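You operate a simulated robot arm through the tools that you are given. There is no shell and no other tool.

The job below is to be done with a simulated robot arm. You get a single attempt, and the scene is never put back.

JOB
On bed 2, bring riser B to the height of riser A and swing its pulley straight.
Fine: clamp B ends tight; riser A stays as it is.

It is judged by the outcome, as a careful person would: the job done as asked, and still so three seconds after it is handed in. It fails if anything else is knocked over, pushed out of place, dropped, spilled or broken.

ROBOT AND FRAMES
A 7-joint arm with a two-finger parallel gripper, fixed in place. Base frame: the origin is at the foot of the arm, x ahead of it, y to its left, z up. Units: m, rad, N and s.
With the tool pointing down near the work surface it reaches from about 0.14 to 0.68 m from the base axis. Its first joint turns from -2.897 to 2.897 rad. Payload 1.57 kg.
The TCP is the grasp point between the finger pads, 0.03 m short of the fingertips. In the tool frame z runs along the fingers and y along their closing line. The gripper opens to 0.08 m. The fingers are 0.017 m wide and 0.012 m thick; the gripper's body (0.04 by 0.082 m) begins 0.08 m behind the TCP.
Orientation is told as [roll, pitch, yaw] about the base's x, y, z axes, in that order, counted from this pose: with the fingers straight down and closing along the base's y, the tool's x points along the base's -x, its y along +y and its z along -z.

CONTROLS
- The arm moves only by the tool send_rows. Its argument "increments" is text: rows parted by semicolons, each of 6 numbers parted by spaces: the shift along the tool's x, y, z in m, then the turn, a rotation vector about the tool's x, y, z in rad. In form: x y z rx ry rz; .... A call has 1 to 20 rows; each row is the pose to reach, as a shift and turn from the pose commanded when the call began, along the tool's axes at that moment. "grip" is the gripper command, from -1 (fully open) to 1 (shut), values between in proportion, set as the call begins (left out, the last holds). Rows are played at 5 a second. More than 0.05 m and 0.15 rad between two rows, or a gripper value outside its range, and nothing of the call is played. Where a pose cannot be reached the arm comes as near as it can. A force on the tool above 90 N (or 10 N above the force at the start of the call, whichever is more), or a blocked arm, ends the call early, and 0.2 s more pass. Each finger travels about 0.072 m/s and halts on what it meets, pressing with about 26 N; the grip force reading is that of the motor and also rises with nothing between the fingers. The clock runs only during rows and for 0.2 s after the last one: add rows that repeat a pose to give the fingers time. It gives the time, the measured TCP pose, the force on the tool (base axes), the opening and the grip force at its end, in the units of the frame above (readings bear some noise), with the torque about the TCP (base axes, N m) and any sound that the robot's microphone picked up, and new pictures: "views" is both (left out), scene, wrist or none.
- Cameras (640 x 400 px; columns grow to the right, rows downward): "scene" is fixed at [0.0443, -0.6395, 1.1475]; the picture's right is [0.61, -0.79, 0.00], its down [-0.51, -0.39, -0.76] and it looks along [0.60, 0.46, -0.65] (base axes); focal length 351 px, centre (320, 200). "wrist" rides on the gripper at [0.072, -0.007, -0.122] in the tool frame; the picture's right is [0.09, 1.00, 0.00], its down [-0.84, 0.08, -0.54] and it looks along [-0.54, 0.05, 0.84] (tool axes); focal length 238 px, centre (320, 200). There is no depth. A picture from a camera that has moved, and an enlarged one, comes with that camera's place and axes in the base frame and with its lens. The place of the scene camera against the robot may be out by one fixed shift of up to 0.025 m in any direction.
- slide_trunk(by): slides the trunk up (or, below 0, down) by that many m; the arm rides with it, the base frame stays. It gives what a move gives, with no picture.
- enlarge(camera, box): a new picture of the part [left, top, right, bottom] of that camera's present view, enlarged. The clock stands still meanwhile.
- job_done(): hands the job in; it is judged then, once.

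Places have to be worked out from the pictures, the camera data and where the tool is seen. Open the gripper and draw the arm clear of the work before you hand the job in, unless the task says otherwise.

The tools are called after "Request:" as a command line: name --argument value ..., lists and objects as JSON in quotes. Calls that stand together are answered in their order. send_rows: Moves the arm, as the interface text tells. Its arguments: {"type":"object","properties":{"increments":{"type":"string"},"grip":{"type":"number"},"views":{"type":"string","enum":["both","scene","wrist","none"]}},"required":["increments"]} The other tools are called the same way: slide_trunk (by) slides the trunk up or down; enlarge (camera, box) takes an enlarged picture of a part of a camera's view; job_done () hands the job in.

At the start:

```text
t: 0.0
ee_pos: [0.3136, -0.3959, 0.9107]
orientation: [0.001, 0.0, 0.0]
contact_force: [0.1, 0.4, -0.2]
torque: [0.01, -0.01, -0.01]
grip_width: 0.08
gripper_force: 0.0
trunk travel left (down, up): [-0.025, 0.09]
```

scene: 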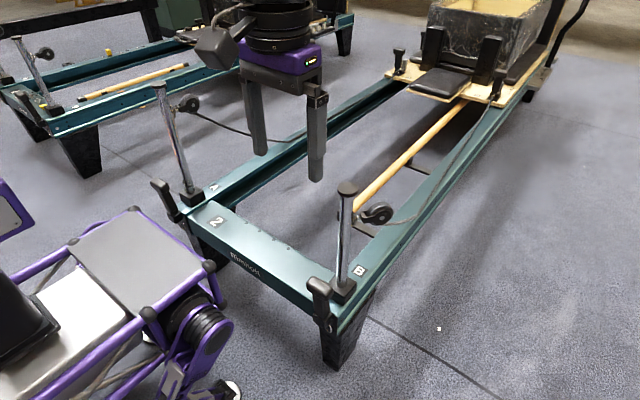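
wrist: 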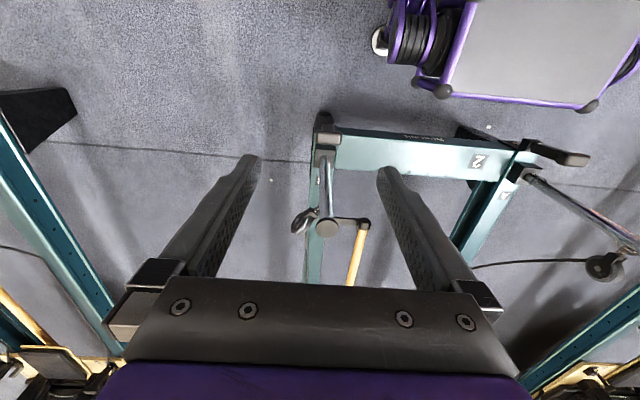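

I see bed 2 in front with riser A (left post, near the "2") and riser B (right post, nearer the camera). I look closer at both before moving.

Request:
enlarge --camera "scene" --box '[280, 160, 440, 360]'

Request:
enlarge --camera "scene" --box '[120, 60, 280, 260]'

Request:
enlarge --camera "wrist" --box '[260, 100, 420, 300]'

Request:
enlarge --camera "wrist" --box '[440, 100, 640, 300]'

```text
2.00 times, centred on (360, 260) of scene
camera zoom: at [0.0443, -0.6395, 1.1475], right [0.61, -0.79, 0.0], down [-0.51, -0.39, -0.76], along [0.6, 0.46, -0.65], focal length 702 px, centre (240, 80)
```

zoom: 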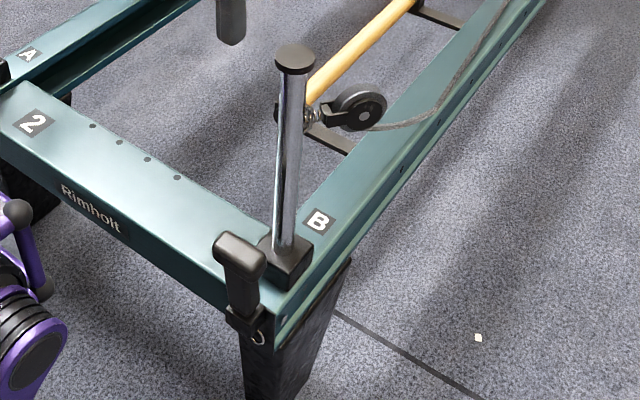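

```text
2.00 times, centred on (200, 160) of scene
camera zoom: at [0.0443, -0.6395, 1.1475], right [0.61, -0.79, 0.0], down [-0.51, -0.39, -0.76], along [0.6, 0.46, -0.65], focal length 702 px, centre (560, 280)
```

zoom: 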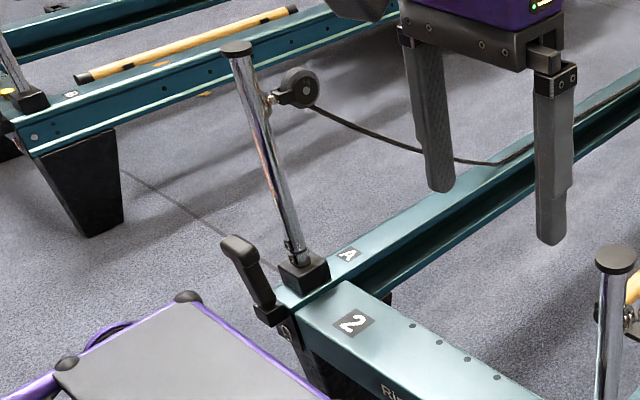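

```text
2.00 times, centred on (340, 200) of wrist
camera zoom: at [0.2425, -0.4017, 1.0333], right [-0.09, 1.0, 0.0], down [0.84, 0.08, 0.54], along [0.54, 0.05, -0.84], focal length 477 px, centre (280, 200)
```

zoom: 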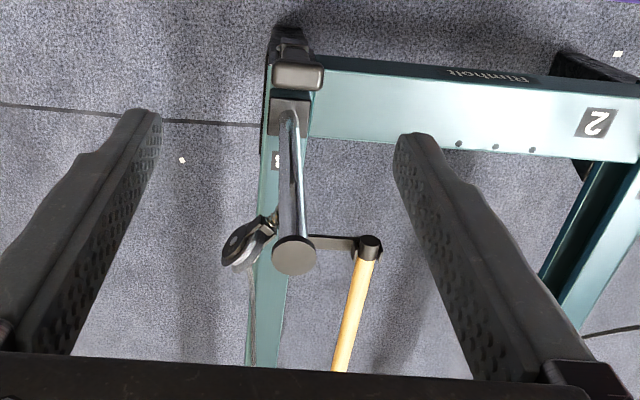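

```text
2.00 times, centred on (540, 200) of wrist
camera zoom: at [0.2425, -0.4017, 1.0333], right [-0.09, 1.0, 0.0], down [0.84, 0.08, 0.54], along [0.54, 0.05, -0.84], focal length 477 px, centre (-120, 200)
```

zoom: 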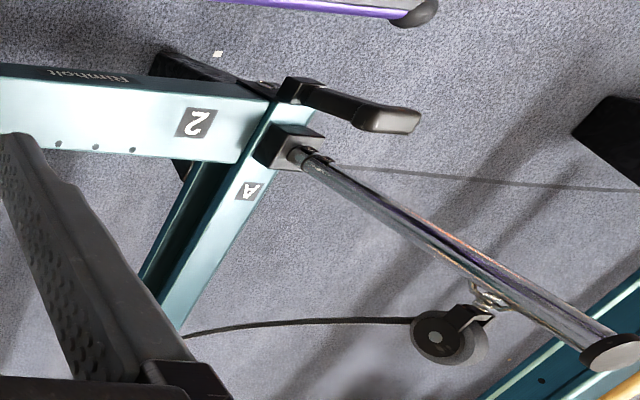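

The sight lines put riser B's top near (0.48, -0.37, 0.74) and riser A's near (0.50, 0.235, 0.775). B therefore looks a few cm lower, and its lever tip is near (0.39, -0.37, 0.54). I lower the wrist camera in front of clamp B, staying well short of the lever, to see its mechanism.

Request:
send_rows --increments "0.01 0.005 0.04 0 0 0; 0.02 0.01 0.08 0 0 0; 0.03 0.015 0.12 0 0 0; 0.04 0.02 0.16 0 0 0; 0.05 0.025 0.19 0 0 0; 0.05 0.025 0.19 0 0 0" --grip -1 --views "both"

```text
t: 1.4
ee_pos: [0.2642, -0.3694, 0.7209]
orientation: [0.0, 0.0, 0.0]
contact_force: [-0.4, 0.5, 0.0]
torque: [0.0, 0.01, 0.04]
grip_width: 0.0801
gripper_force: 0.1
trunk travel left (down, up): [-0.025, 0.09]
camera wrist: at [0.1937, -0.3765, 0.8448], right [-0.09, 1.0, 0.0], down [0.84, 0.08, 0.54], along [0.54, 0.05, -0.84], focal length 238 px, centre (320, 200)
```

scene: 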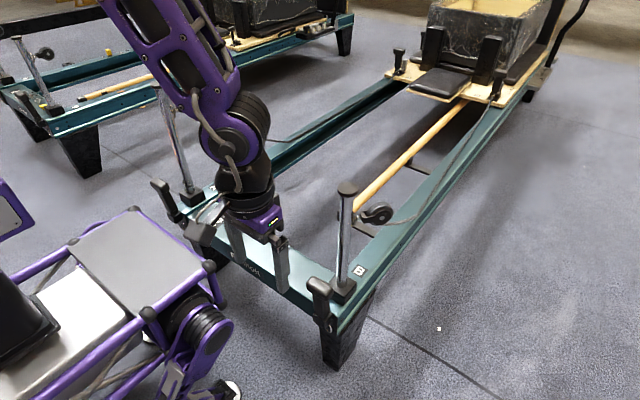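
wrist: 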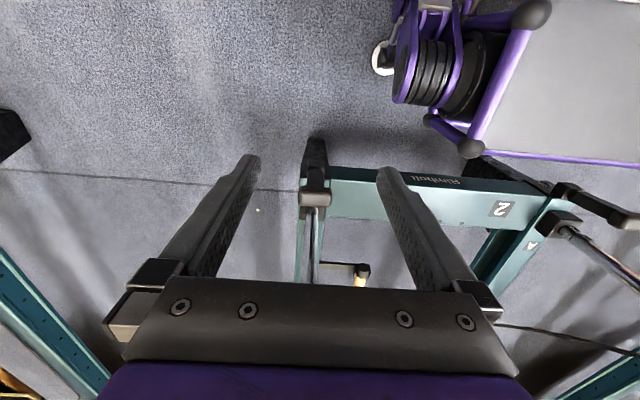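

The gripper hides part of riser B from here. I pitch the tool forward so the wrist camera looks more level at clamp B and the posts.

Request:
send_rows --increments "0.01 0 -0.005 0 -0.14 0; 0.02 0 -0.01 0 -0.28 0; 0.03 0 -0.015 0 -0.42 0; 0.04 0 -0.02 0 -0.56 0; 0.05 0 -0.02 0 -0.7 0; 0.05 0 -0.02 0 -0.7 0" --views "wrist"

```text
t: 2.8
ee_pos: [0.2129, -0.3704, 0.7413]
orientation: [-0.003, -0.702, 0.002]
contact_force: [-0.7, -0.8, 0.2]
torque: [-0.03, -0.02, 0.0]
grip_width: 0.0802
gripper_force: 0.1
trunk travel left (down, up): [-0.025, 0.09]
camera wrist: at [0.0808, -0.3769, 0.7892], right [-0.07, 1.0, -0.06], down [0.29, 0.08, 0.95], along [0.95, 0.05, -0.29], focal length 238 px, centre (320, 200)
```

wrist: 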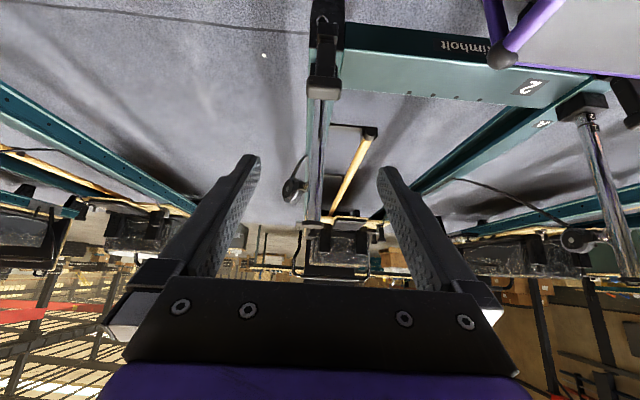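

This upside-down view shows both posts. I enlarge clamp B with its post and riser A's base.

Request:
enlarge --camera "wrist" --box '[270, 0, 390, 120]'

Request:
enlarge --camera "wrist" --box '[260, 120, 400, 270]'

Request:
enlarge --camera "wrist" --box '[520, 60, 640, 160]'

Request:
enlarge --camera "wrist" --box '[520, 160, 640, 290]'

```text
3.33 times, centred on (330, 60) of wrist
camera zoom: at [0.0808, -0.3769, 0.7892], right [-0.07, 1.0, -0.06], down [0.29, 0.08, 0.95], along [0.95, 0.05, -0.29], focal length 794 px, centre (287, 667)
```

zoom: 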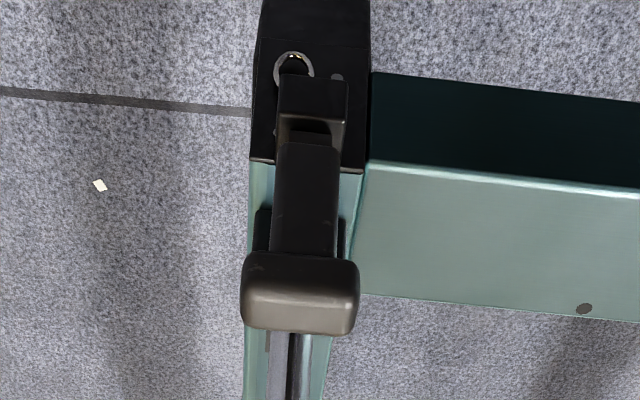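

```text
2.67 times, centred on (330, 195) of wrist
camera zoom: at [0.0808, -0.3769, 0.7892], right [-0.07, 1.0, -0.06], down [0.29, 0.08, 0.95], along [0.95, 0.05, -0.29], focal length 636 px, centre (293, 213)
```

zoom: 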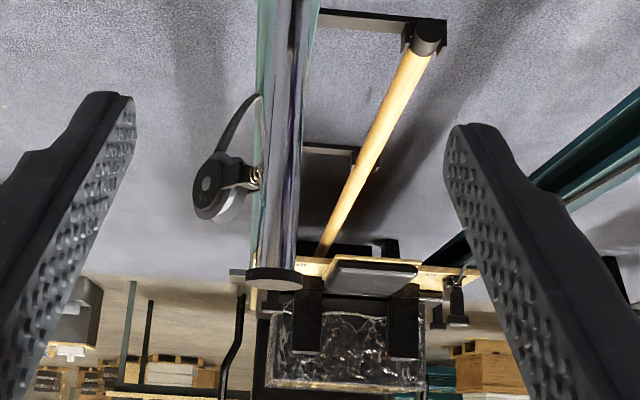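

```text
4.00 times, centred on (580, 110) of wrist
camera zoom: at [0.0808, -0.3769, 0.7892], right [-0.07, 1.0, -0.06], down [0.29, 0.08, 0.95], along [0.95, 0.05, -0.29], focal length 953 px, centre (-720, 560)
```

zoom: 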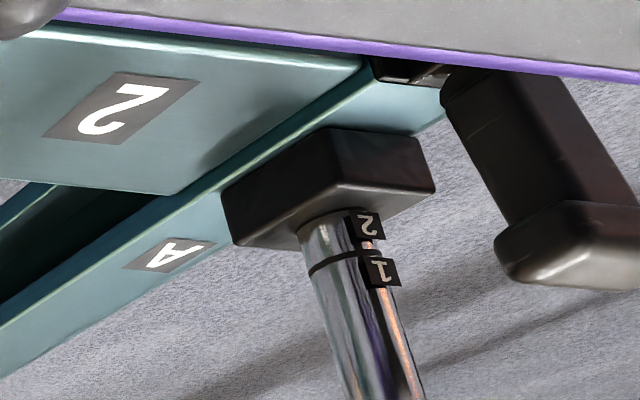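

```text
3.08 times, centred on (580, 225) of wrist
camera zoom: at [0.0808, -0.3769, 0.7892], right [-0.07, 1.0, -0.06], down [0.29, 0.08, 0.95], along [0.95, 0.05, -0.29], focal length 733 px, centre (-480, 123)
```

zoom: 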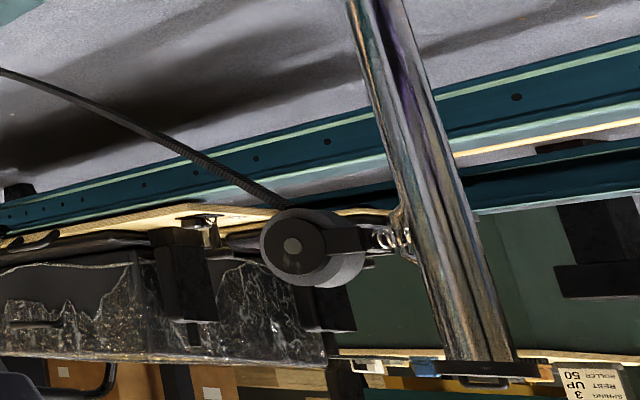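

Riser A carries numbered tags ("2" at the block top, "1" above), and none show on B, so B sits lower. B's pulley points outward, toward -y. I zoom the scene camera on both levers and B's post.

Request:
enlarge --camera "scene" --box '[295, 260, 375, 350]'

Request:
enlarge --camera "scene" --box '[140, 160, 230, 250]'

Request:
enlarge --camera "scene" --box '[320, 170, 410, 270]'

```text
4.44 times, centred on (335, 305) of scene
camera zoom: at [0.0443, -0.6395, 1.1475], right [0.61, -0.79, 0.0], down [-0.51, -0.39, -0.76], along [0.6, 0.46, -0.65], focal length 1559 px, centre (253, -267)
```

zoom: 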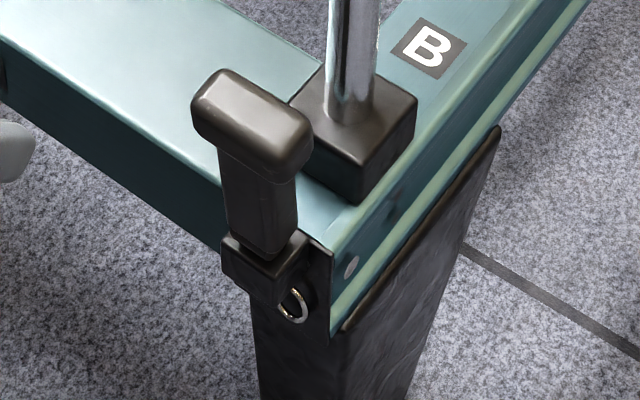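

```text
4.44 times, centred on (185, 205) of scene
camera zoom: at [0.0443, -0.6395, 1.1475], right [0.61, -0.79, 0.0], down [-0.51, -0.39, -0.76], along [0.6, 0.46, -0.65], focal length 1559 px, centre (920, 178)
```

zoom: 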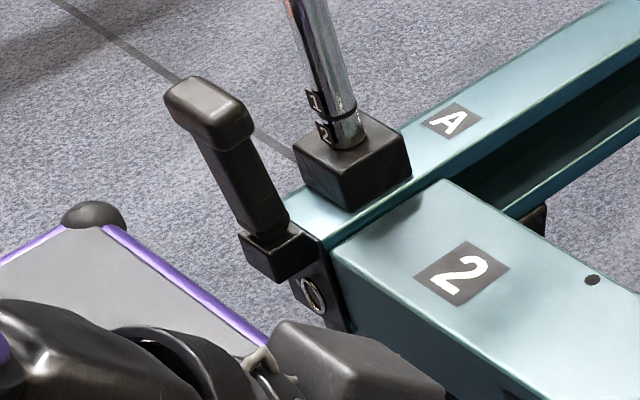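

```text
4.00 times, centred on (365, 220) of scene
camera zoom: at [0.0443, -0.6395, 1.1475], right [0.61, -0.79, 0.0], down [-0.51, -0.39, -0.76], along [0.6, 0.46, -0.65], focal length 1404 px, centre (140, 120)
```

zoom: 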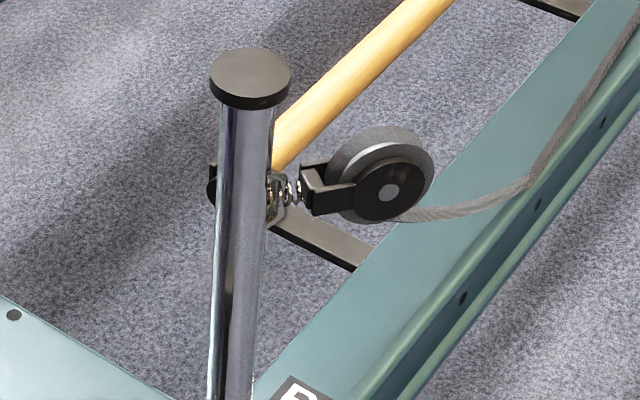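

Both levers look similarly upright in the scene view. I bring the wrist camera lower and nearer clamp B, yawed a little to look at it from the front-left.

Request:
send_rows --increments "0.0164 0.014 0.031 0.0516 0 0.0612; 0.0327 0.028 0.0618 0.1032 0 0.1224; 0.0491 0.042 0.0928 0.1548 0 0.1836; 0.0654 0.056 0.1237 0.2064 0 0.2448; 0.0818 0.07 0.1546 0.258 0 0.306; 0.0818 0.07 0.1546 0.258 0 0.306" --views "both"

```text
t: 4.2
ee_pos: [0.2507, -0.3024, 0.5685]
orientation: [0.0, -0.701, -0.4]
contact_force: [0.3, 1.1, -0.5]
torque: [0.03, 0.0, 0.02]
grip_width: 0.08
gripper_force: 0.1
trunk travel left (down, up): [-0.025, 0.09]
camera wrist: at [0.1258, -0.2554, 0.6168], right [0.32, 0.94, -0.06], down [0.3, -0.04, 0.95], along [0.9, -0.33, -0.29], focal length 238 px, centre (320, 200)
```

scene: 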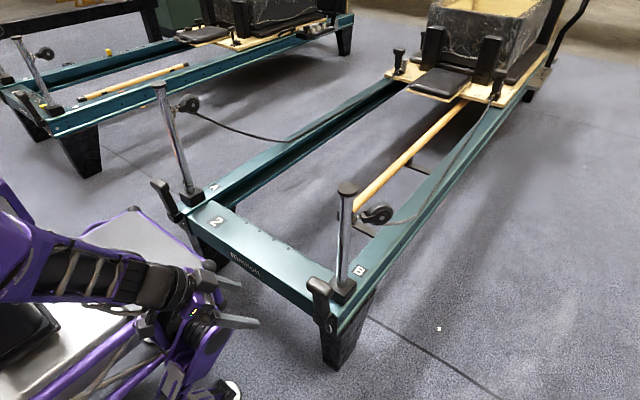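
wrist: 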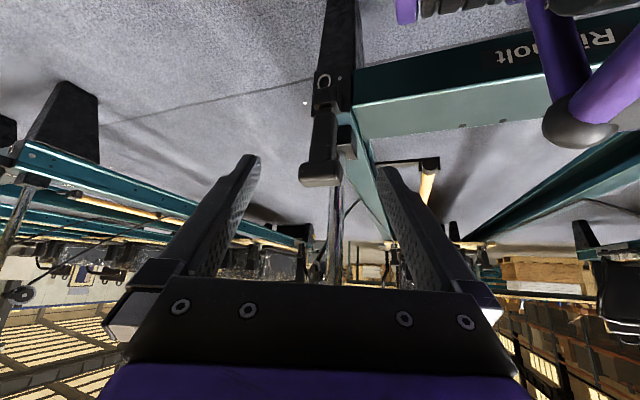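

The lever is in clear view now, so I enlarge it.

Request:
enlarge --camera "wrist" --box '[280, 30, 400, 200]'

Request:
enlarge --camera "wrist" --box '[300, 50, 370, 120]'

```text
2.35 times, centred on (340, 115) of wrist
camera zoom: at [0.1258, -0.2554, 0.6168], right [0.32, 0.94, -0.06], down [0.3, -0.04, 0.95], along [0.9, -0.33, -0.29], focal length 561 px, centre (273, 400)
```

zoom: 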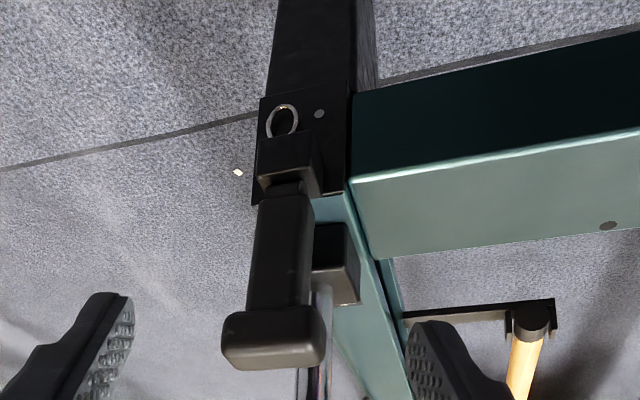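

```text
5.71 times, centred on (335, 85) of wrist
camera zoom: at [0.1258, -0.2554, 0.6168], right [0.32, 0.94, -0.06], down [0.3, -0.04, 0.95], along [0.9, -0.33, -0.29], focal length 1362 px, centre (234, 857)
```

zoom: 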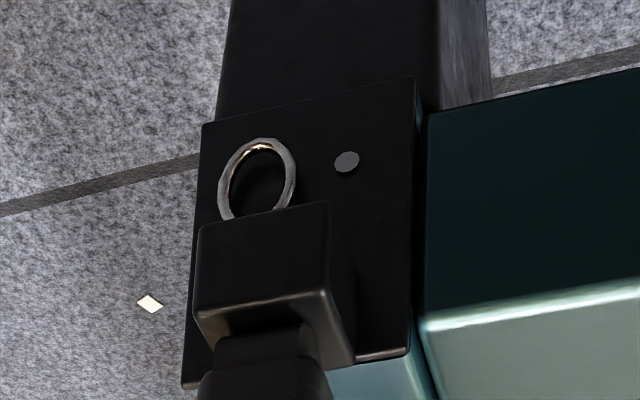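

I place the lever knob near (0.416, -0.365, 0.486), leaning about 5° toward the robot. I check the neighbouring bed in case one of its clamps shows the open position.

Request:
enlarge --camera "scene" --box '[0, 20, 110, 150]'

Request:
enlarge --camera "scene" --box '[370, 20, 530, 130]'

Request:
enlarge --camera "wrist" --box '[0, 150, 160, 310]'

```text
3.08 times, centred on (55, 85) of scene
camera zoom: at [0.0443, -0.6395, 1.1475], right [0.61, -0.79, 0.0], down [-0.51, -0.39, -0.76], along [0.6, 0.46, -0.65], focal length 1080 px, centre (1135, 554)
```

zoom: 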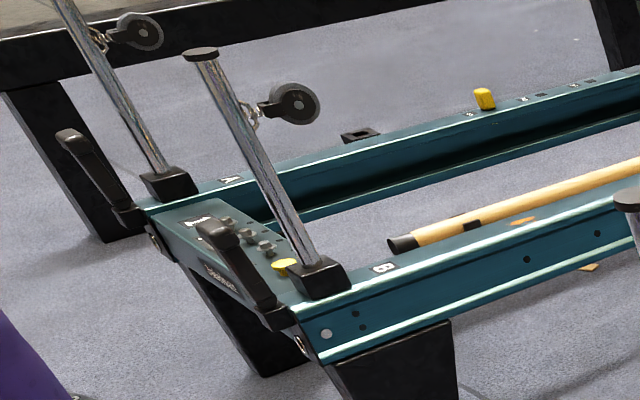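

```text
3.64 times, centred on (450, 75) of scene
camera zoom: at [0.0443, -0.6395, 1.1475], right [0.61, -0.79, 0.0], down [-0.51, -0.39, -0.76], along [0.6, 0.46, -0.65], focal length 1276 px, centre (-153, 654)
```

zoom: 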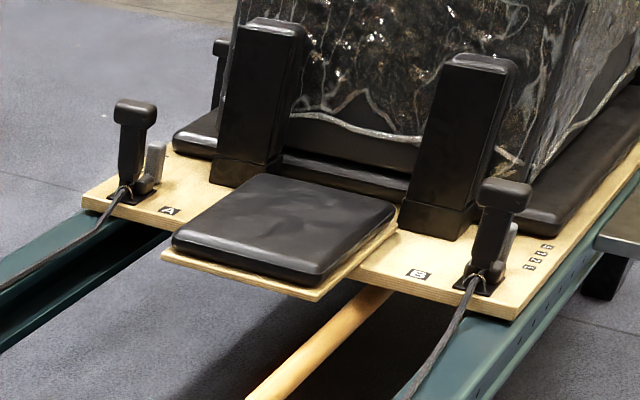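

```text
2.50 times, centred on (80, 230) of wrist
camera zoom: at [0.1258, -0.2554, 0.6168], right [0.32, 0.94, -0.06], down [0.3, -0.04, 0.95], along [0.9, -0.33, -0.29], focal length 596 px, centre (920, 125)
```

zoom: 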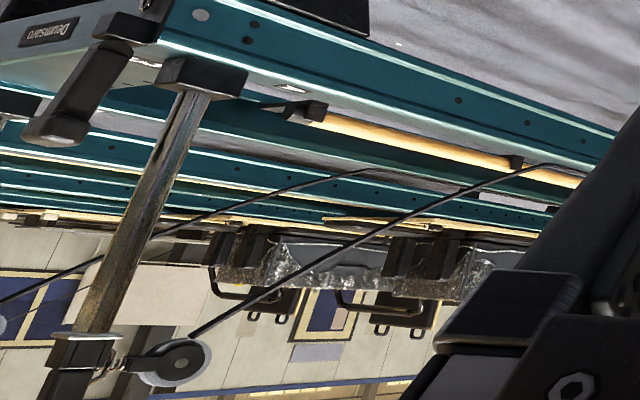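

Every neighbouring lever stands upright, so upright most likely means clamped. The robot's own frame corner is near (0.275, -0.164, 0.545), so I rise first. Then I centre between the two risers to compare their heights from one symmetric view.

Request:
send_rows --increments "-0.0239 0 -0.0284 0 0 0; -0.0479 0 -0.0569 0 0 0; -0.0718 0 -0.0853 0 0 0; -0.0658 0.0397 -0.0904 -0.043 0 -0.051; -0.0598 0.0793 -0.0954 -0.086 0 -0.102; -0.0538 0.119 -0.1005 -0.129 0 -0.153; -0.0478 0.1586 -0.1055 -0.172 0 -0.204; -0.0418 0.1983 -0.1106 -0.215 0 -0.255; -0.0358 0.2379 -0.1156 -0.258 0 -0.306; -0.0358 0.2379 -0.1156 -0.258 0 -0.306" --views "both"

```text
t: 6.4
ee_pos: [0.3322, -0.0857, 0.6402]
orientation: [0.0, -0.7, 0.001]
contact_force: [0.1, -0.5, -1.0]
torque: [0.03, -0.01, -0.01]
grip_width: 0.08
gripper_force: 0.1
out of reach, approached as far as the arm can: row 5, 6, 7, 8, 9, 10
trunk travel left (down, up): [-0.025, 0.09]
camera wrist: at [0.1998, -0.0918, 0.689], right [-0.07, 1.0, -0.06], down [0.29, 0.08, 0.95], along [0.95, 0.05, -0.3], focal length 238 px, centre (320, 200)
```

scene: 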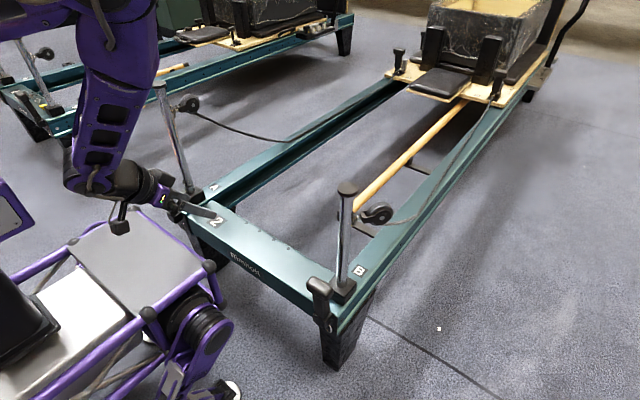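
wrist: 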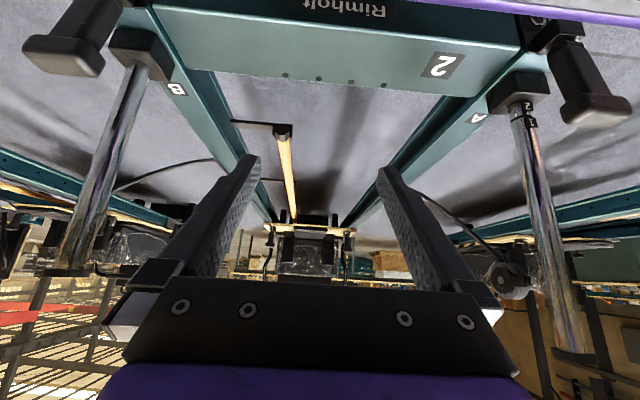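

This view shows both risers at about equal depth, with B's cap clearly nearer its block. I enlarge each base and top.

Request:
enlarge --camera "wrist" --box '[470, 20, 640, 150]'

Request:
enlarge --camera "wrist" --box '[10, 0, 200, 120]'

Request:
enlarge --camera "wrist" --box '[460, 220, 640, 400]'

Request:
enlarge --camera "wrist" --box '[0, 150, 180, 300]'

```text
3.08 times, centred on (555, 85) of wrist
camera zoom: at [0.1998, -0.0918, 0.689], right [-0.07, 1.0, -0.06], down [0.29, 0.08, 0.95], along [0.95, 0.05, -0.3], focal length 733 px, centre (-403, 554)
```

zoom: 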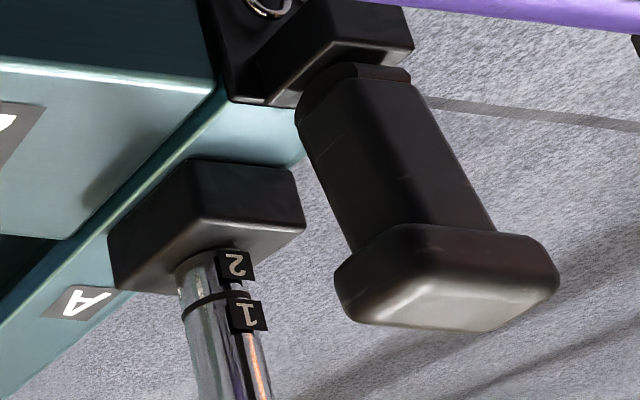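

```text
3.33 times, centred on (105, 60) of wrist
camera zoom: at [0.1998, -0.0918, 0.689], right [-0.07, 1.0, -0.06], down [0.29, 0.08, 0.95], along [0.95, 0.05, -0.3], focal length 794 px, centre (1037, 667)
```

zoom: 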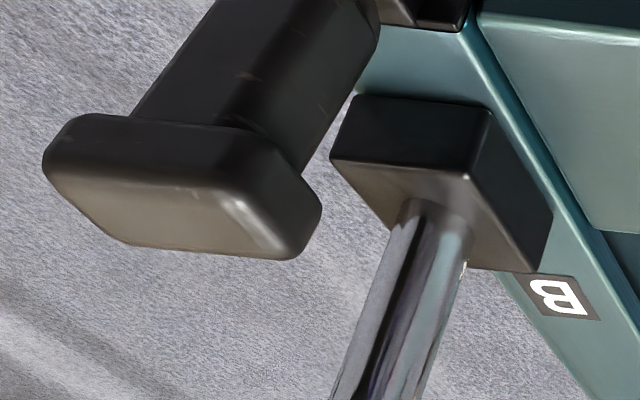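

```text
2.22 times, centred on (550, 310) of wrist
camera zoom: at [0.1998, -0.0918, 0.689], right [-0.07, 1.0, -0.06], down [0.29, 0.08, 0.95], along [0.95, 0.05, -0.3], focal length 530 px, centre (-191, -44)
```

zoom: 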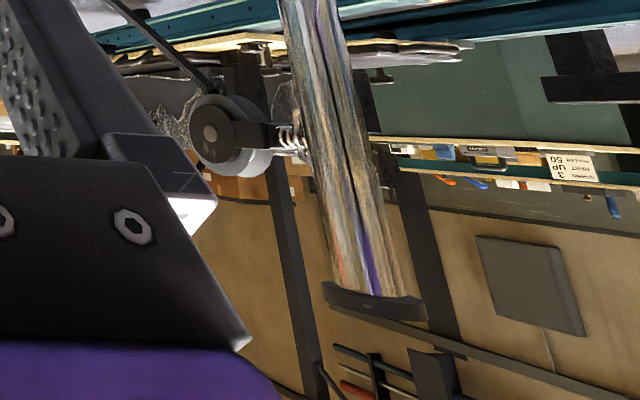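

```text
2.67 times, centred on (90, 225) of wrist
camera zoom: at [0.1998, -0.0918, 0.689], right [-0.07, 1.0, -0.06], down [0.29, 0.08, 0.95], along [0.95, 0.05, -0.3], focal length 636 px, centre (933, 133)
```

zoom: 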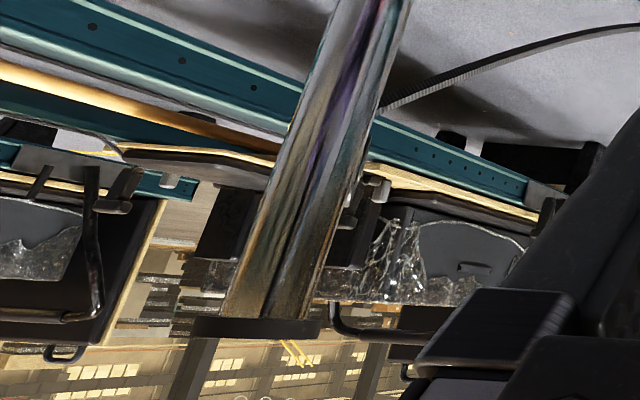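

Both views agree on these positions:
- B's cap is at z≈0.703, its block top is at z≈0.39, and the post axis is near (0.51, -0.367).
- A's cap is at z≈0.764, with ring 2 flush at its block, so B must rise about 0.06 m.
- B's lever knob is near (0.417, -0.366, 0.484).

I back out above the lever side at a gentler pitch.

Request:
send_rows --increments "0 -0.043 0 0 0.04 0; 0 -0.086 0 0 0.08 0; 0 -0.129 0 0 0.12 0; 0 -0.172 0 0 0.16 0; 0 -0.215 0 0 0.2 0; 0 -0.258 0 0 0.25 0; 0 -0.301 0 0 0.3 0; 0 -0.301 0 0 0.3 0" --views "both"

```text
t: 8.2
ee_pos: [0.3319, -0.3834, 0.6461]
orientation: [-0.002, -0.399, 0.0]
contact_force: [0.5, 0.2, 0.0]
torque: [-0.01, 0.01, -0.01]
grip_width: 0.0799
gripper_force: 0.0
trunk travel left (down, up): [-0.025, 0.09]
camera wrist: at [0.2194, -0.3902, 0.7315], right [-0.08, 1.0, -0.04], down [0.56, 0.08, 0.82], along [0.82, 0.05, -0.56], focal length 238 px, centre (320, 200)
```

scene: 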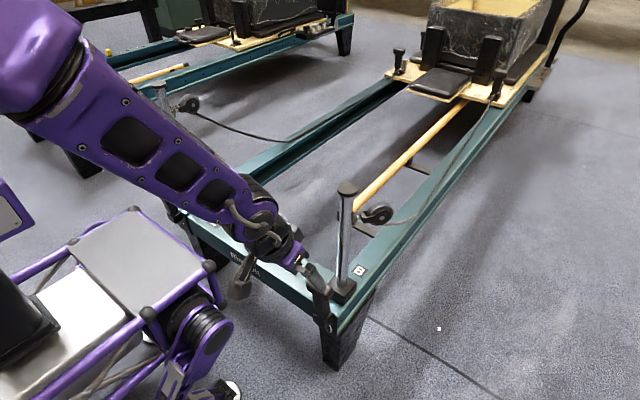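
wrist: 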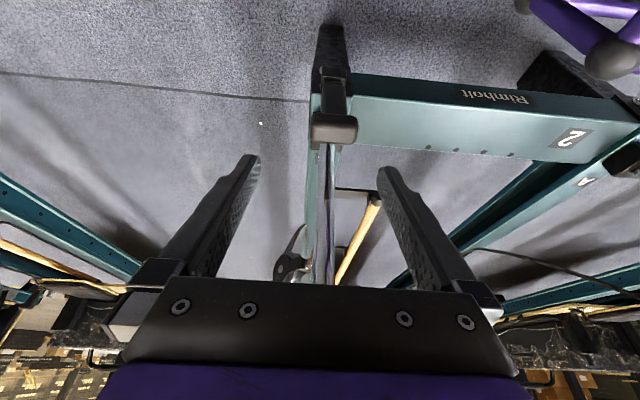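

The knob sight line agrees with (0.416, -0.363, 0.485). I move to a pre-grasp point 0.10 m back along the tool axis.

Request:
send_rows --increments "-0.0073 0.01 0.04 0 0 0; -0.0146 0.02 0.081 0 0 0; -0.0146 0.02 0.081 0 0 0" --views "both"

```text
t: 9.0
ee_pos: [0.3771, -0.364, 0.5737]
orientation: [0.0, -0.4, 0.002]
contact_force: [-0.3, 0.0, -0.2]
torque: [-0.01, 0.04, 0.02]
grip_width: 0.0798
gripper_force: 0.0
trunk travel left (down, up): [-0.025, 0.09]
camera wrist: at [0.2646, -0.3702, 0.6597], right [-0.08, 1.0, -0.04], down [0.56, 0.08, 0.83], along [0.82, 0.05, -0.56], focal length 238 px, centre (320, 200)
```

scene: 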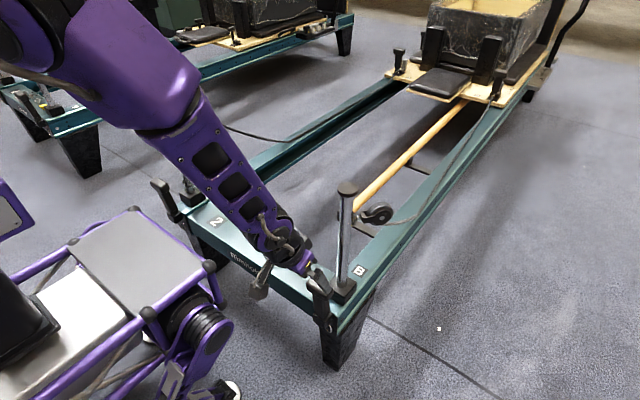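
wrist: 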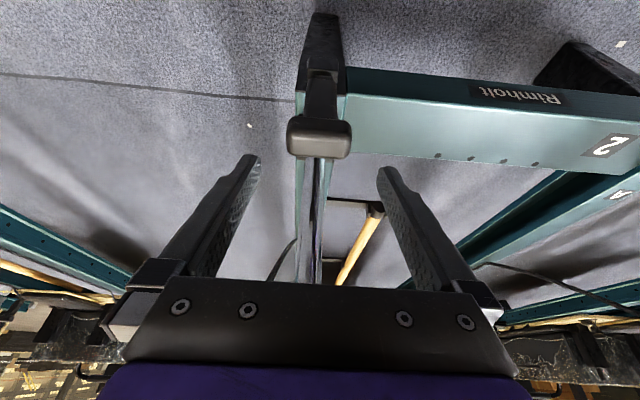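

The knob is 0.06 m wide and centred at y≈-0.365 between the fingers. I advance along the tool axis to straddle it.

Request:
send_rows --increments "0 -0.0005 0.03 0 0 0; 0 -0.0005 0.06 0 0 0; 0 -0.0005 0.08 0 0 0; 0 -0.0005 0.095 0 0 0; 0 -0.0005 0.095 0 0 0" --views "both"

```text
t: 10.2
ee_pos: [0.4166, -0.3641, 0.4875]
orientation: [0.001, -0.401, 0.0]
contact_force: [0.0, -0.7, 0.2]
torque: [-0.02, 0.0, 0.01]
grip_width: 0.0799
gripper_force: 0.1
trunk travel left (down, up): [-0.025, 0.09]
camera wrist: at [0.3037, -0.3704, 0.5724], right [-0.08, 1.0, -0.04], down [0.56, 0.08, 0.83], along [0.82, 0.05, -0.56], focal length 238 px, centre (320, 200)
```

scene: 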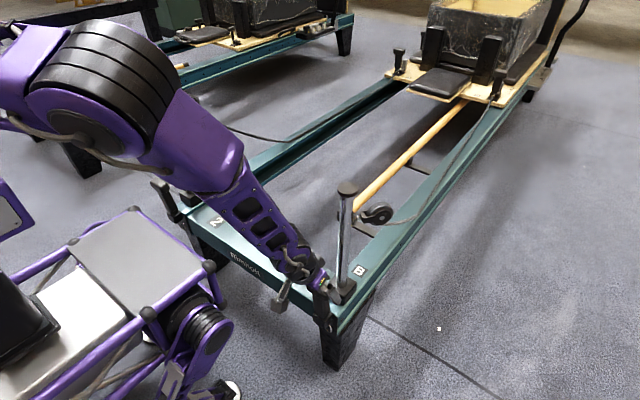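
wrist: 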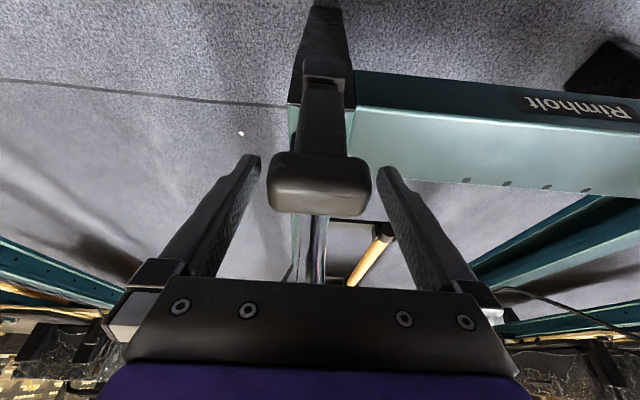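

The knob now fills the space between the pads at TCP depth (it projects to about (319,185), the TCP to (321,192)). I close on it.

Request:
send_rows --increments "0 0 0 0 0 0; 0 0 0 0 0 0; 0 0 0 0 0 0; 0 0 0 0 0 0" --grip 1 --views "wrist"

```text
t: 11.2
ee_pos: [0.4172, -0.366, 0.4875]
orientation: [-0.002, -0.399, 0.001]
contact_force: [1.9, -6.3, -3.9]
torque: [-0.27, -0.09, -0.07]
grip_width: 0.0601
gripper_force: 45.0
trunk travel left (down, up): [-0.025, 0.09]
camera wrist: at [0.3036, -0.371, 0.5725], right [-0.08, 1.0, -0.04], down [0.56, 0.08, 0.83], along [0.82, 0.05, -0.56], focal length 238 px, centre (320, 200)
```

wrist: 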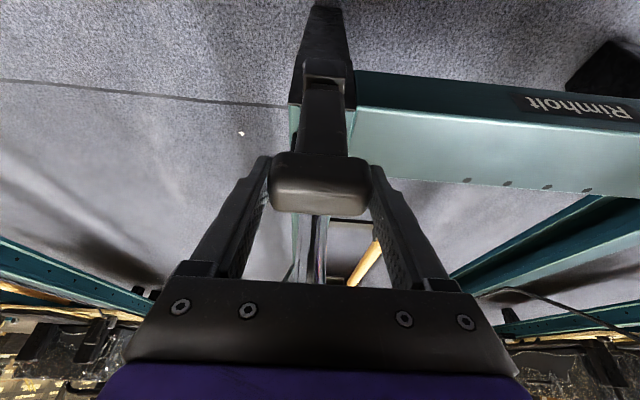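

The grip holds the knob at 0.060 m. I pull gently 12 mm toward the robot to see whether the lever hinges that way.

Request:
send_rows --increments "0.0037 0 -0.0016 0 0 0; 0.0074 0 -0.0031 0 0 0; 0.011 0 -0.0047 0 0 0; 0.011 0 -0.0047 0 0 0" --views "wrist"

```text
t: 12.2
ee_pos: [0.4067, -0.365, 0.4865]
orientation: [-0.001, -0.403, 0.002]
contact_force: [14.7, -11.4, -8.2]
torque: [-0.14, -1.33, 0.06]
grip_width: 0.0594
gripper_force: 44.9
trunk travel left (down, up): [-0.025, 0.09]
camera wrist: at [0.2928, -0.371, 0.5724], right [-0.08, 1.0, -0.04], down [0.56, 0.08, 0.83], along [0.83, 0.05, -0.56], focal length 238 px, centre (320, 200)
```

wrist: 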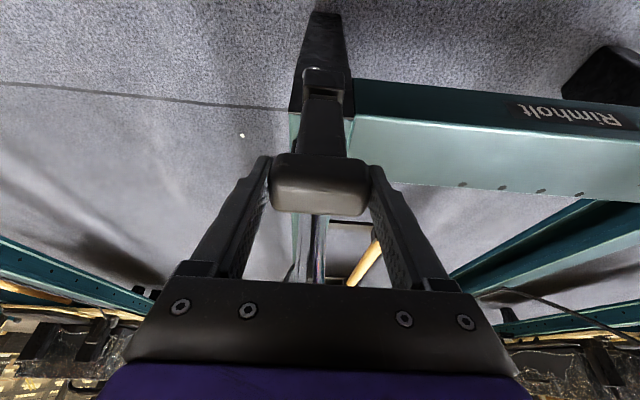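

The knob followed the hand 10 mm toward the robot against about 15 N, so the lever hinges about y. I continue along its arc in small steps, pitching with it.

Request:
send_rows --increments "0.0099 -0.0007 0 0 -0.06 0; 0.0198 -0.0014 -0.0002 0 -0.12 0; 0.0296 -0.002 -0.0006 0 -0.18 0; 0.0296 -0.002 -0.0006 0 -0.18 0" --views "both"

```text
t: 13.2
ee_pos: [0.3765, -0.3647, 0.476]
orientation: [0.0, -0.579, 0.0]
contact_force: [10.3, -2.3, 2.0]
torque: [-0.23, -1.12, -0.24]
grip_width: 0.0597
gripper_force: 44.5
trunk travel left (down, up): [-0.025, 0.09]
camera wrist: at [0.25, -0.3713, 0.5391], right [-0.08, 1.0, -0.05], down [0.4, 0.08, 0.91], along [0.91, 0.05, -0.41], focal length 238 px, centre (320, 200)
```

scene: 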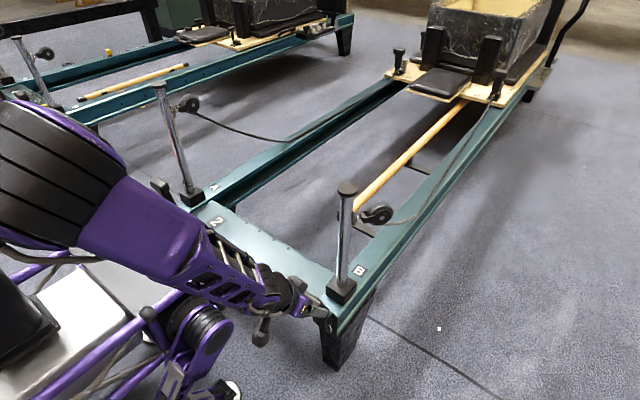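
wrist: 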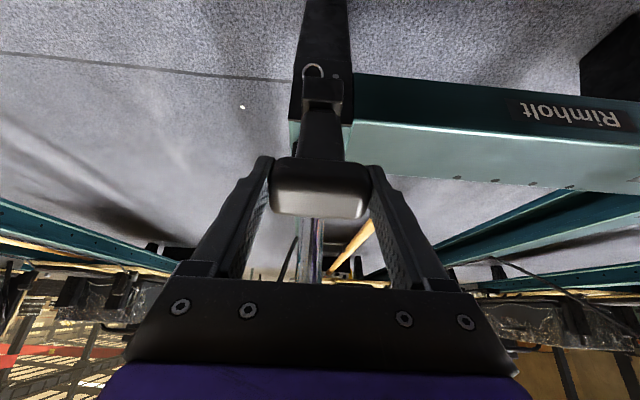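

The lever is leaning out freely now, and riser B has not moved. I continue along the arc with less tool pitch.

Request:
send_rows --increments "0.0115 0 0.0002 0 -0.05 0; 0.023 0 0.0004 0 -0.1 0; 0.0345 0 0.0006 0 -0.15 0; 0.0345 0 0.0006 0 -0.15 0" --views "both"

```text
t: 14.2
ee_pos: [0.3482, -0.3646, 0.4557]
orientation: [0.003, -0.729, -0.004]
contact_force: [20.8, -0.7, -8.9]
torque: [-0.1, -0.91, -0.31]
grip_width: 0.0596
gripper_force: 44.7
trunk travel left (down, up): [-0.025, 0.09]
camera wrist: at [0.2142, -0.3713, 0.4995], right [-0.07, 1.0, -0.06], down [0.26, 0.08, 0.96], along [0.96, 0.05, -0.27], focal length 238 px, centre (320, 200)
```

scene: 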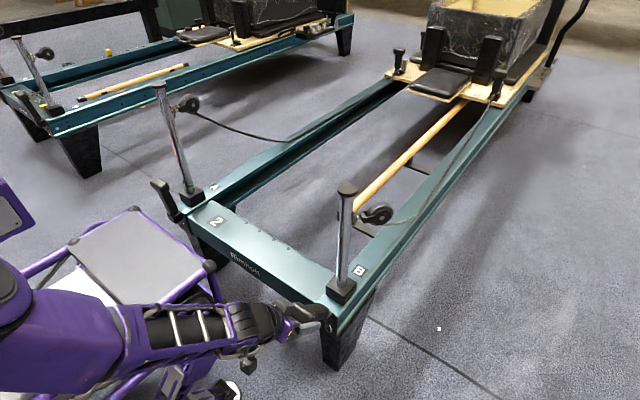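
wrist: 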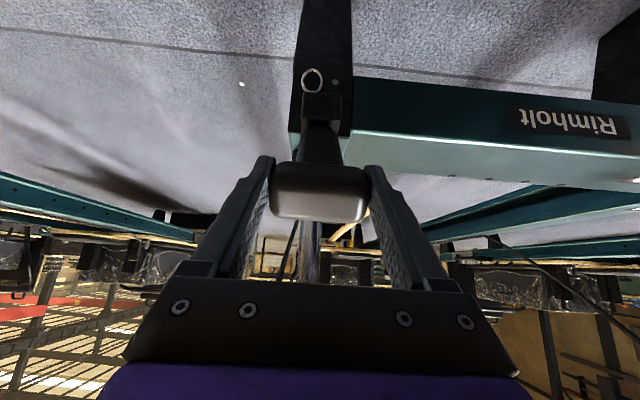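

The lever is about 40° over, with a 10 N tangential drag and some radial load because my arc is slightly large. I correct inward and continue to about 57°, keeping the pitch fixed so the forearm stays clear of the robot frame.

Request:
send_rows --increments "0.0116 0 0.003 0 0 0; 0.0232 0 0.0045 0 0 0; 0.0348 0 0.0065 0 0 0; 0.0348 0 0.0065 0 0 0" --views "both"

```text
t: 15.2
ee_pos: [0.3283, -0.3645, 0.4284]
orientation: [0.004, -0.73, -0.001]
contact_force: [13.7, 11.4, 4.6]
torque: [-0.09, -1.18, -0.39]
grip_width: 0.0595
gripper_force: 44.8
trunk travel left (down, up): [-0.025, 0.09]
camera wrist: at [0.1938, -0.3714, 0.472], right [-0.07, 1.0, -0.06], down [0.26, 0.08, 0.96], along [0.96, 0.05, -0.27], focal length 238 px, centre (320, 200)
```

scene: 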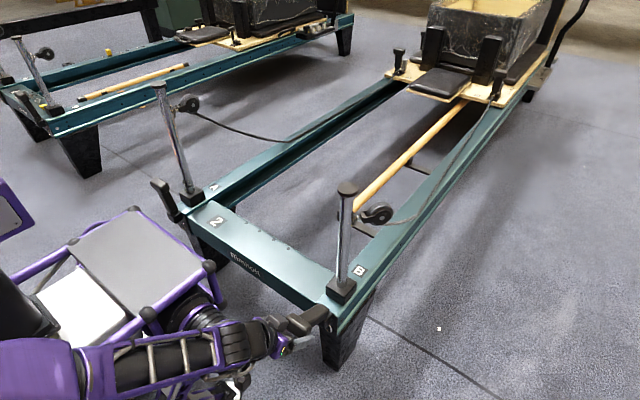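
wrist: 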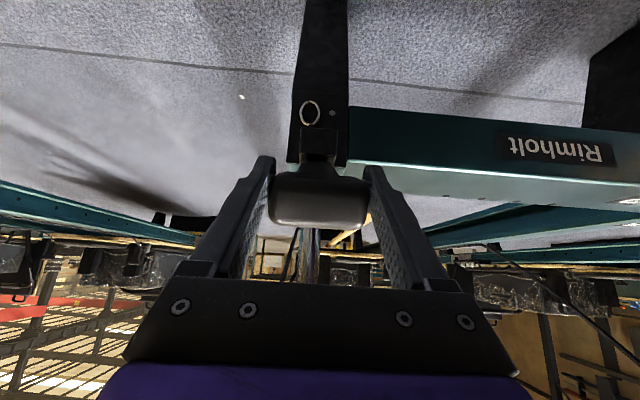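

The lever is about 57° over, with the same steady drag. I push on a little further to see whether it meets an end stop.

Request:
send_rows --increments "0.0098 0 0.0028 0 0 0; 0.0195 0 0.006 0 0 0; 0.029 0 0.0095 0 0 0; 0.029 0 0.0095 0 0 0" --views "both"

Request:
enlarge --camera "scene" --box '[220, 240, 400, 380]'

```text
t: 16.2
ee_pos: [0.3136, -0.365, 0.4022]
orientation: [0.002, -0.732, 0.001]
contact_force: [23.4, 8.1, 1.4]
torque: [-0.04, -0.96, 0.04]
grip_width: 0.0595
gripper_force: 45.4
trunk travel left (down, up): [-0.025, 0.09]
camera wrist: at [0.179, -0.3715, 0.4465], right [-0.07, 1.0, -0.06], down [0.26, 0.08, 0.96], along [0.96, 0.05, -0.26], focal length 238 px, centre (320, 200)
```

scene: 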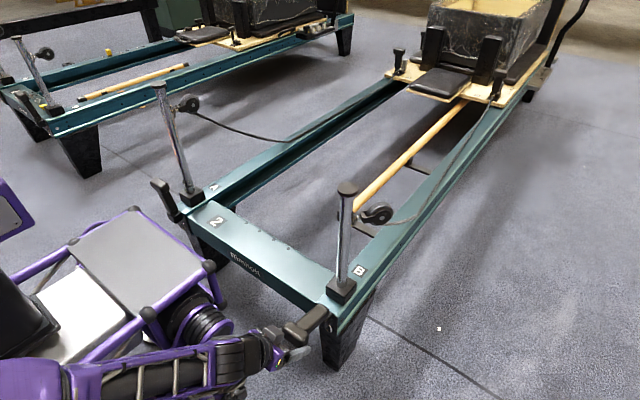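
wrist: 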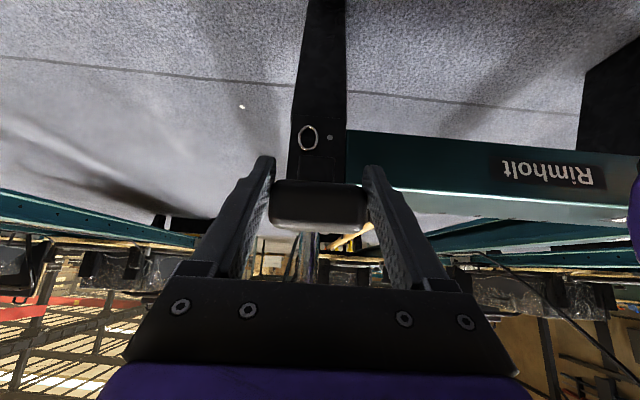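

```text
2.86 times, centred on (310, 310) of scene
camera zoom: at [0.0443, -0.6395, 1.1475], right [0.61, -0.79, 0.0], down [-0.51, -0.39, -0.76], along [0.6, 0.46, -0.65], focal length 1002 px, centre (349, -114)
```

zoom: 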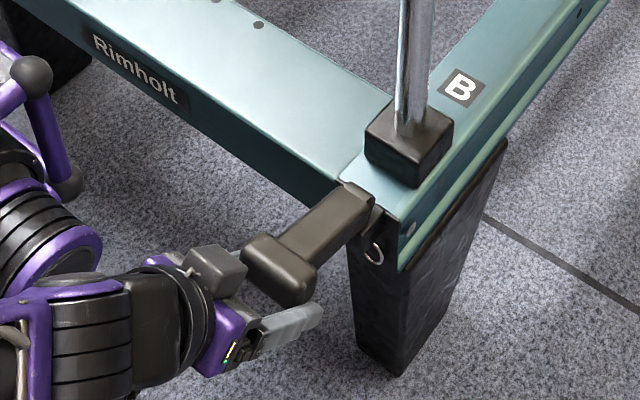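

The lever is now about 72° down with nothing moved but the lever. I open the fingers and lift straight up off the knob.

Request:
send_rows --increments "0 0 0 0 0 0; 0 0 0 0 0 0; 0 0 0 0 0 0; -0.0266 0 -0.0298 0 0 0; -0.0533 0 -0.0596 0 0 0; -0.0799 0 -0.0894 0 0.08 0; -0.1066 0 -0.1192 0 0.16 0; -0.1332 0 -0.149 0 0.24 0; -0.1598 0 -0.1788 0 0.33 0; -0.1598 0 -0.1788 0 0.33 0" --grip -1 --views "both"

```text
t: 18.4
ee_pos: [0.3131, -0.3652, 0.6438]
orientation: [0.001, -0.399, -0.001]
contact_force: [-0.2, 0.1, -0.3]
torque: [0.01, 0.01, -0.02]
grip_width: 0.0801
gripper_force: 0.0
trunk travel left (down, up): [-0.025, 0.09]
camera wrist: at [0.2, -0.3715, 0.7287], right [-0.08, 1.0, -0.04], down [0.56, 0.08, 0.82], along [0.82, 0.05, -0.56], focal length 238 px, centre (320, 200)
```

scene: 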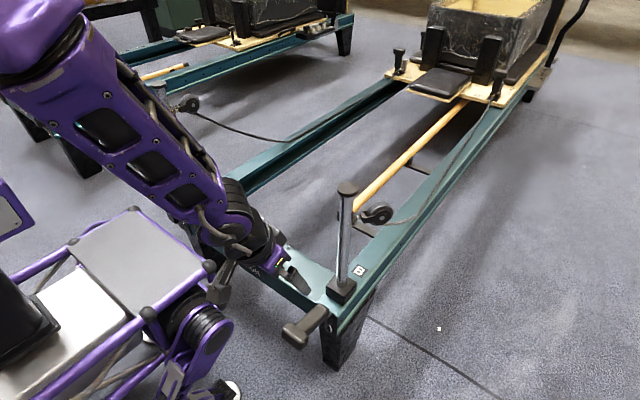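
wrist: 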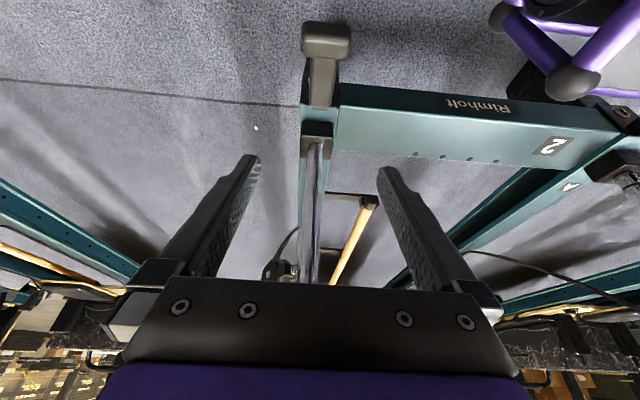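

The lever stays open and the riser did not drop. I will grip the post below the pulley, with the fingers nearly level so the cap is not in the way. First I pitch the tool forward at a clear spot.

Request:
send_rows --increments "-0.0036 0.007 0 0 -0.14 0; -0.0072 0.014 0 0 -0.28 0; -0.0108 0.021 0.0005 0 -0.42 0; -0.0144 0.028 0.001 0 -0.56 0; -0.018 0.035 0.001 0 -0.7 0; -0.018 0.035 0.001 0 -0.7 0" --views "both"

```text
t: 19.8
ee_pos: [0.3282, -0.3316, 0.6495]
orientation: [-0.005, -1.102, 0.001]
contact_force: [0.6, 0.0, 0.0]
torque: [0.0, 0.02, -0.01]
grip_width: 0.0799
gripper_force: 0.1
trunk travel left (down, up): [-0.025, 0.09]
camera wrist: at [0.1874, -0.3378, 0.6413], right [-0.04, 1.0, -0.08], down [-0.1, 0.08, 0.99], along [0.99, 0.05, 0.1], focal length 238 px, centre (320, 200)
```

scene: 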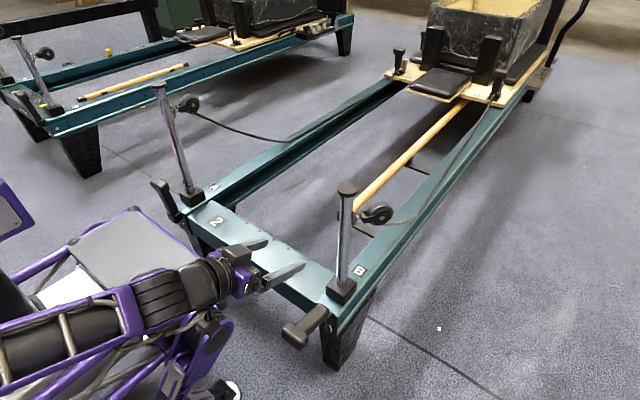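
wrist: 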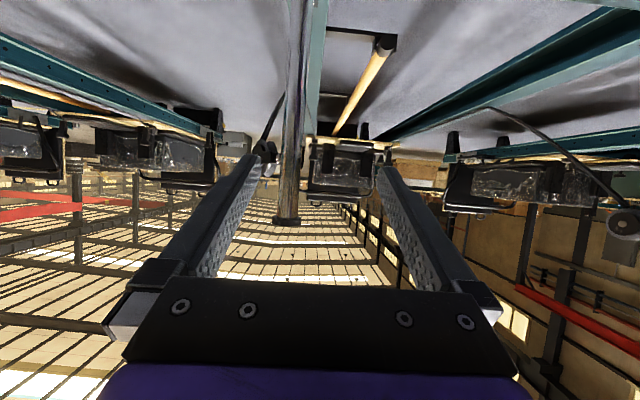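

From here B's cap gives (0.51, -0.364, 0.707), consistent with before. I yaw slightly and move to a pre-grasp point 0.12 m short of the post.

Request:
send_rows --increments "0 -0.0007 0.022 0.0669 0 0.0339; 0 -0.0014 0.0446 0.1338 0 0.0678; 0 -0.0021 0.0668 0.2007 0 0.1016; 0 -0.0028 0.0891 0.2676 0 0.1355; 0 -0.0028 0.0891 0.2676 0 0.1355" --views "both"

```text
t: 21.0
ee_pos: [0.4068, -0.3343, 0.607]
orientation: [-0.001, -1.1, -0.297]
contact_force: [-0.4, 0.1, 0.5]
torque: [0.03, -0.01, -0.01]
grip_width: 0.0801
gripper_force: 0.1
trunk travel left (down, up): [-0.025, 0.09]
camera wrist: at [0.2704, -0.2982, 0.6002], right [0.26, 0.96, -0.08], down [-0.08, 0.11, 0.99], along [0.96, -0.25, 0.1], focal length 238 px, centre (320, 200)
```

scene: 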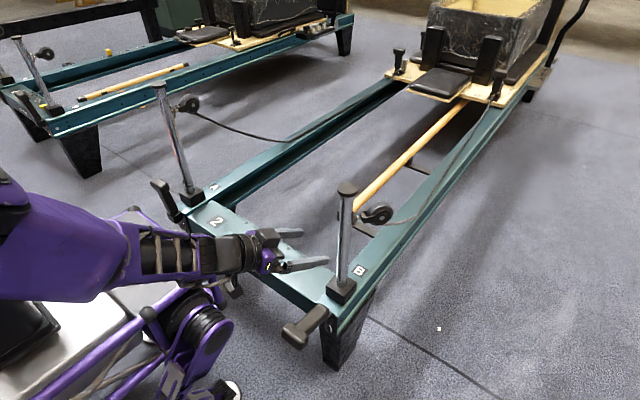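
wrist: 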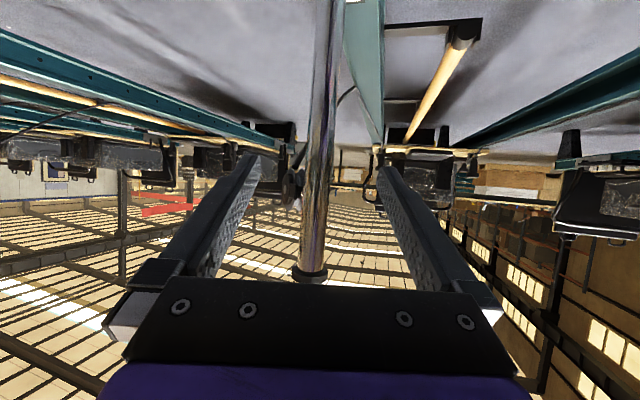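

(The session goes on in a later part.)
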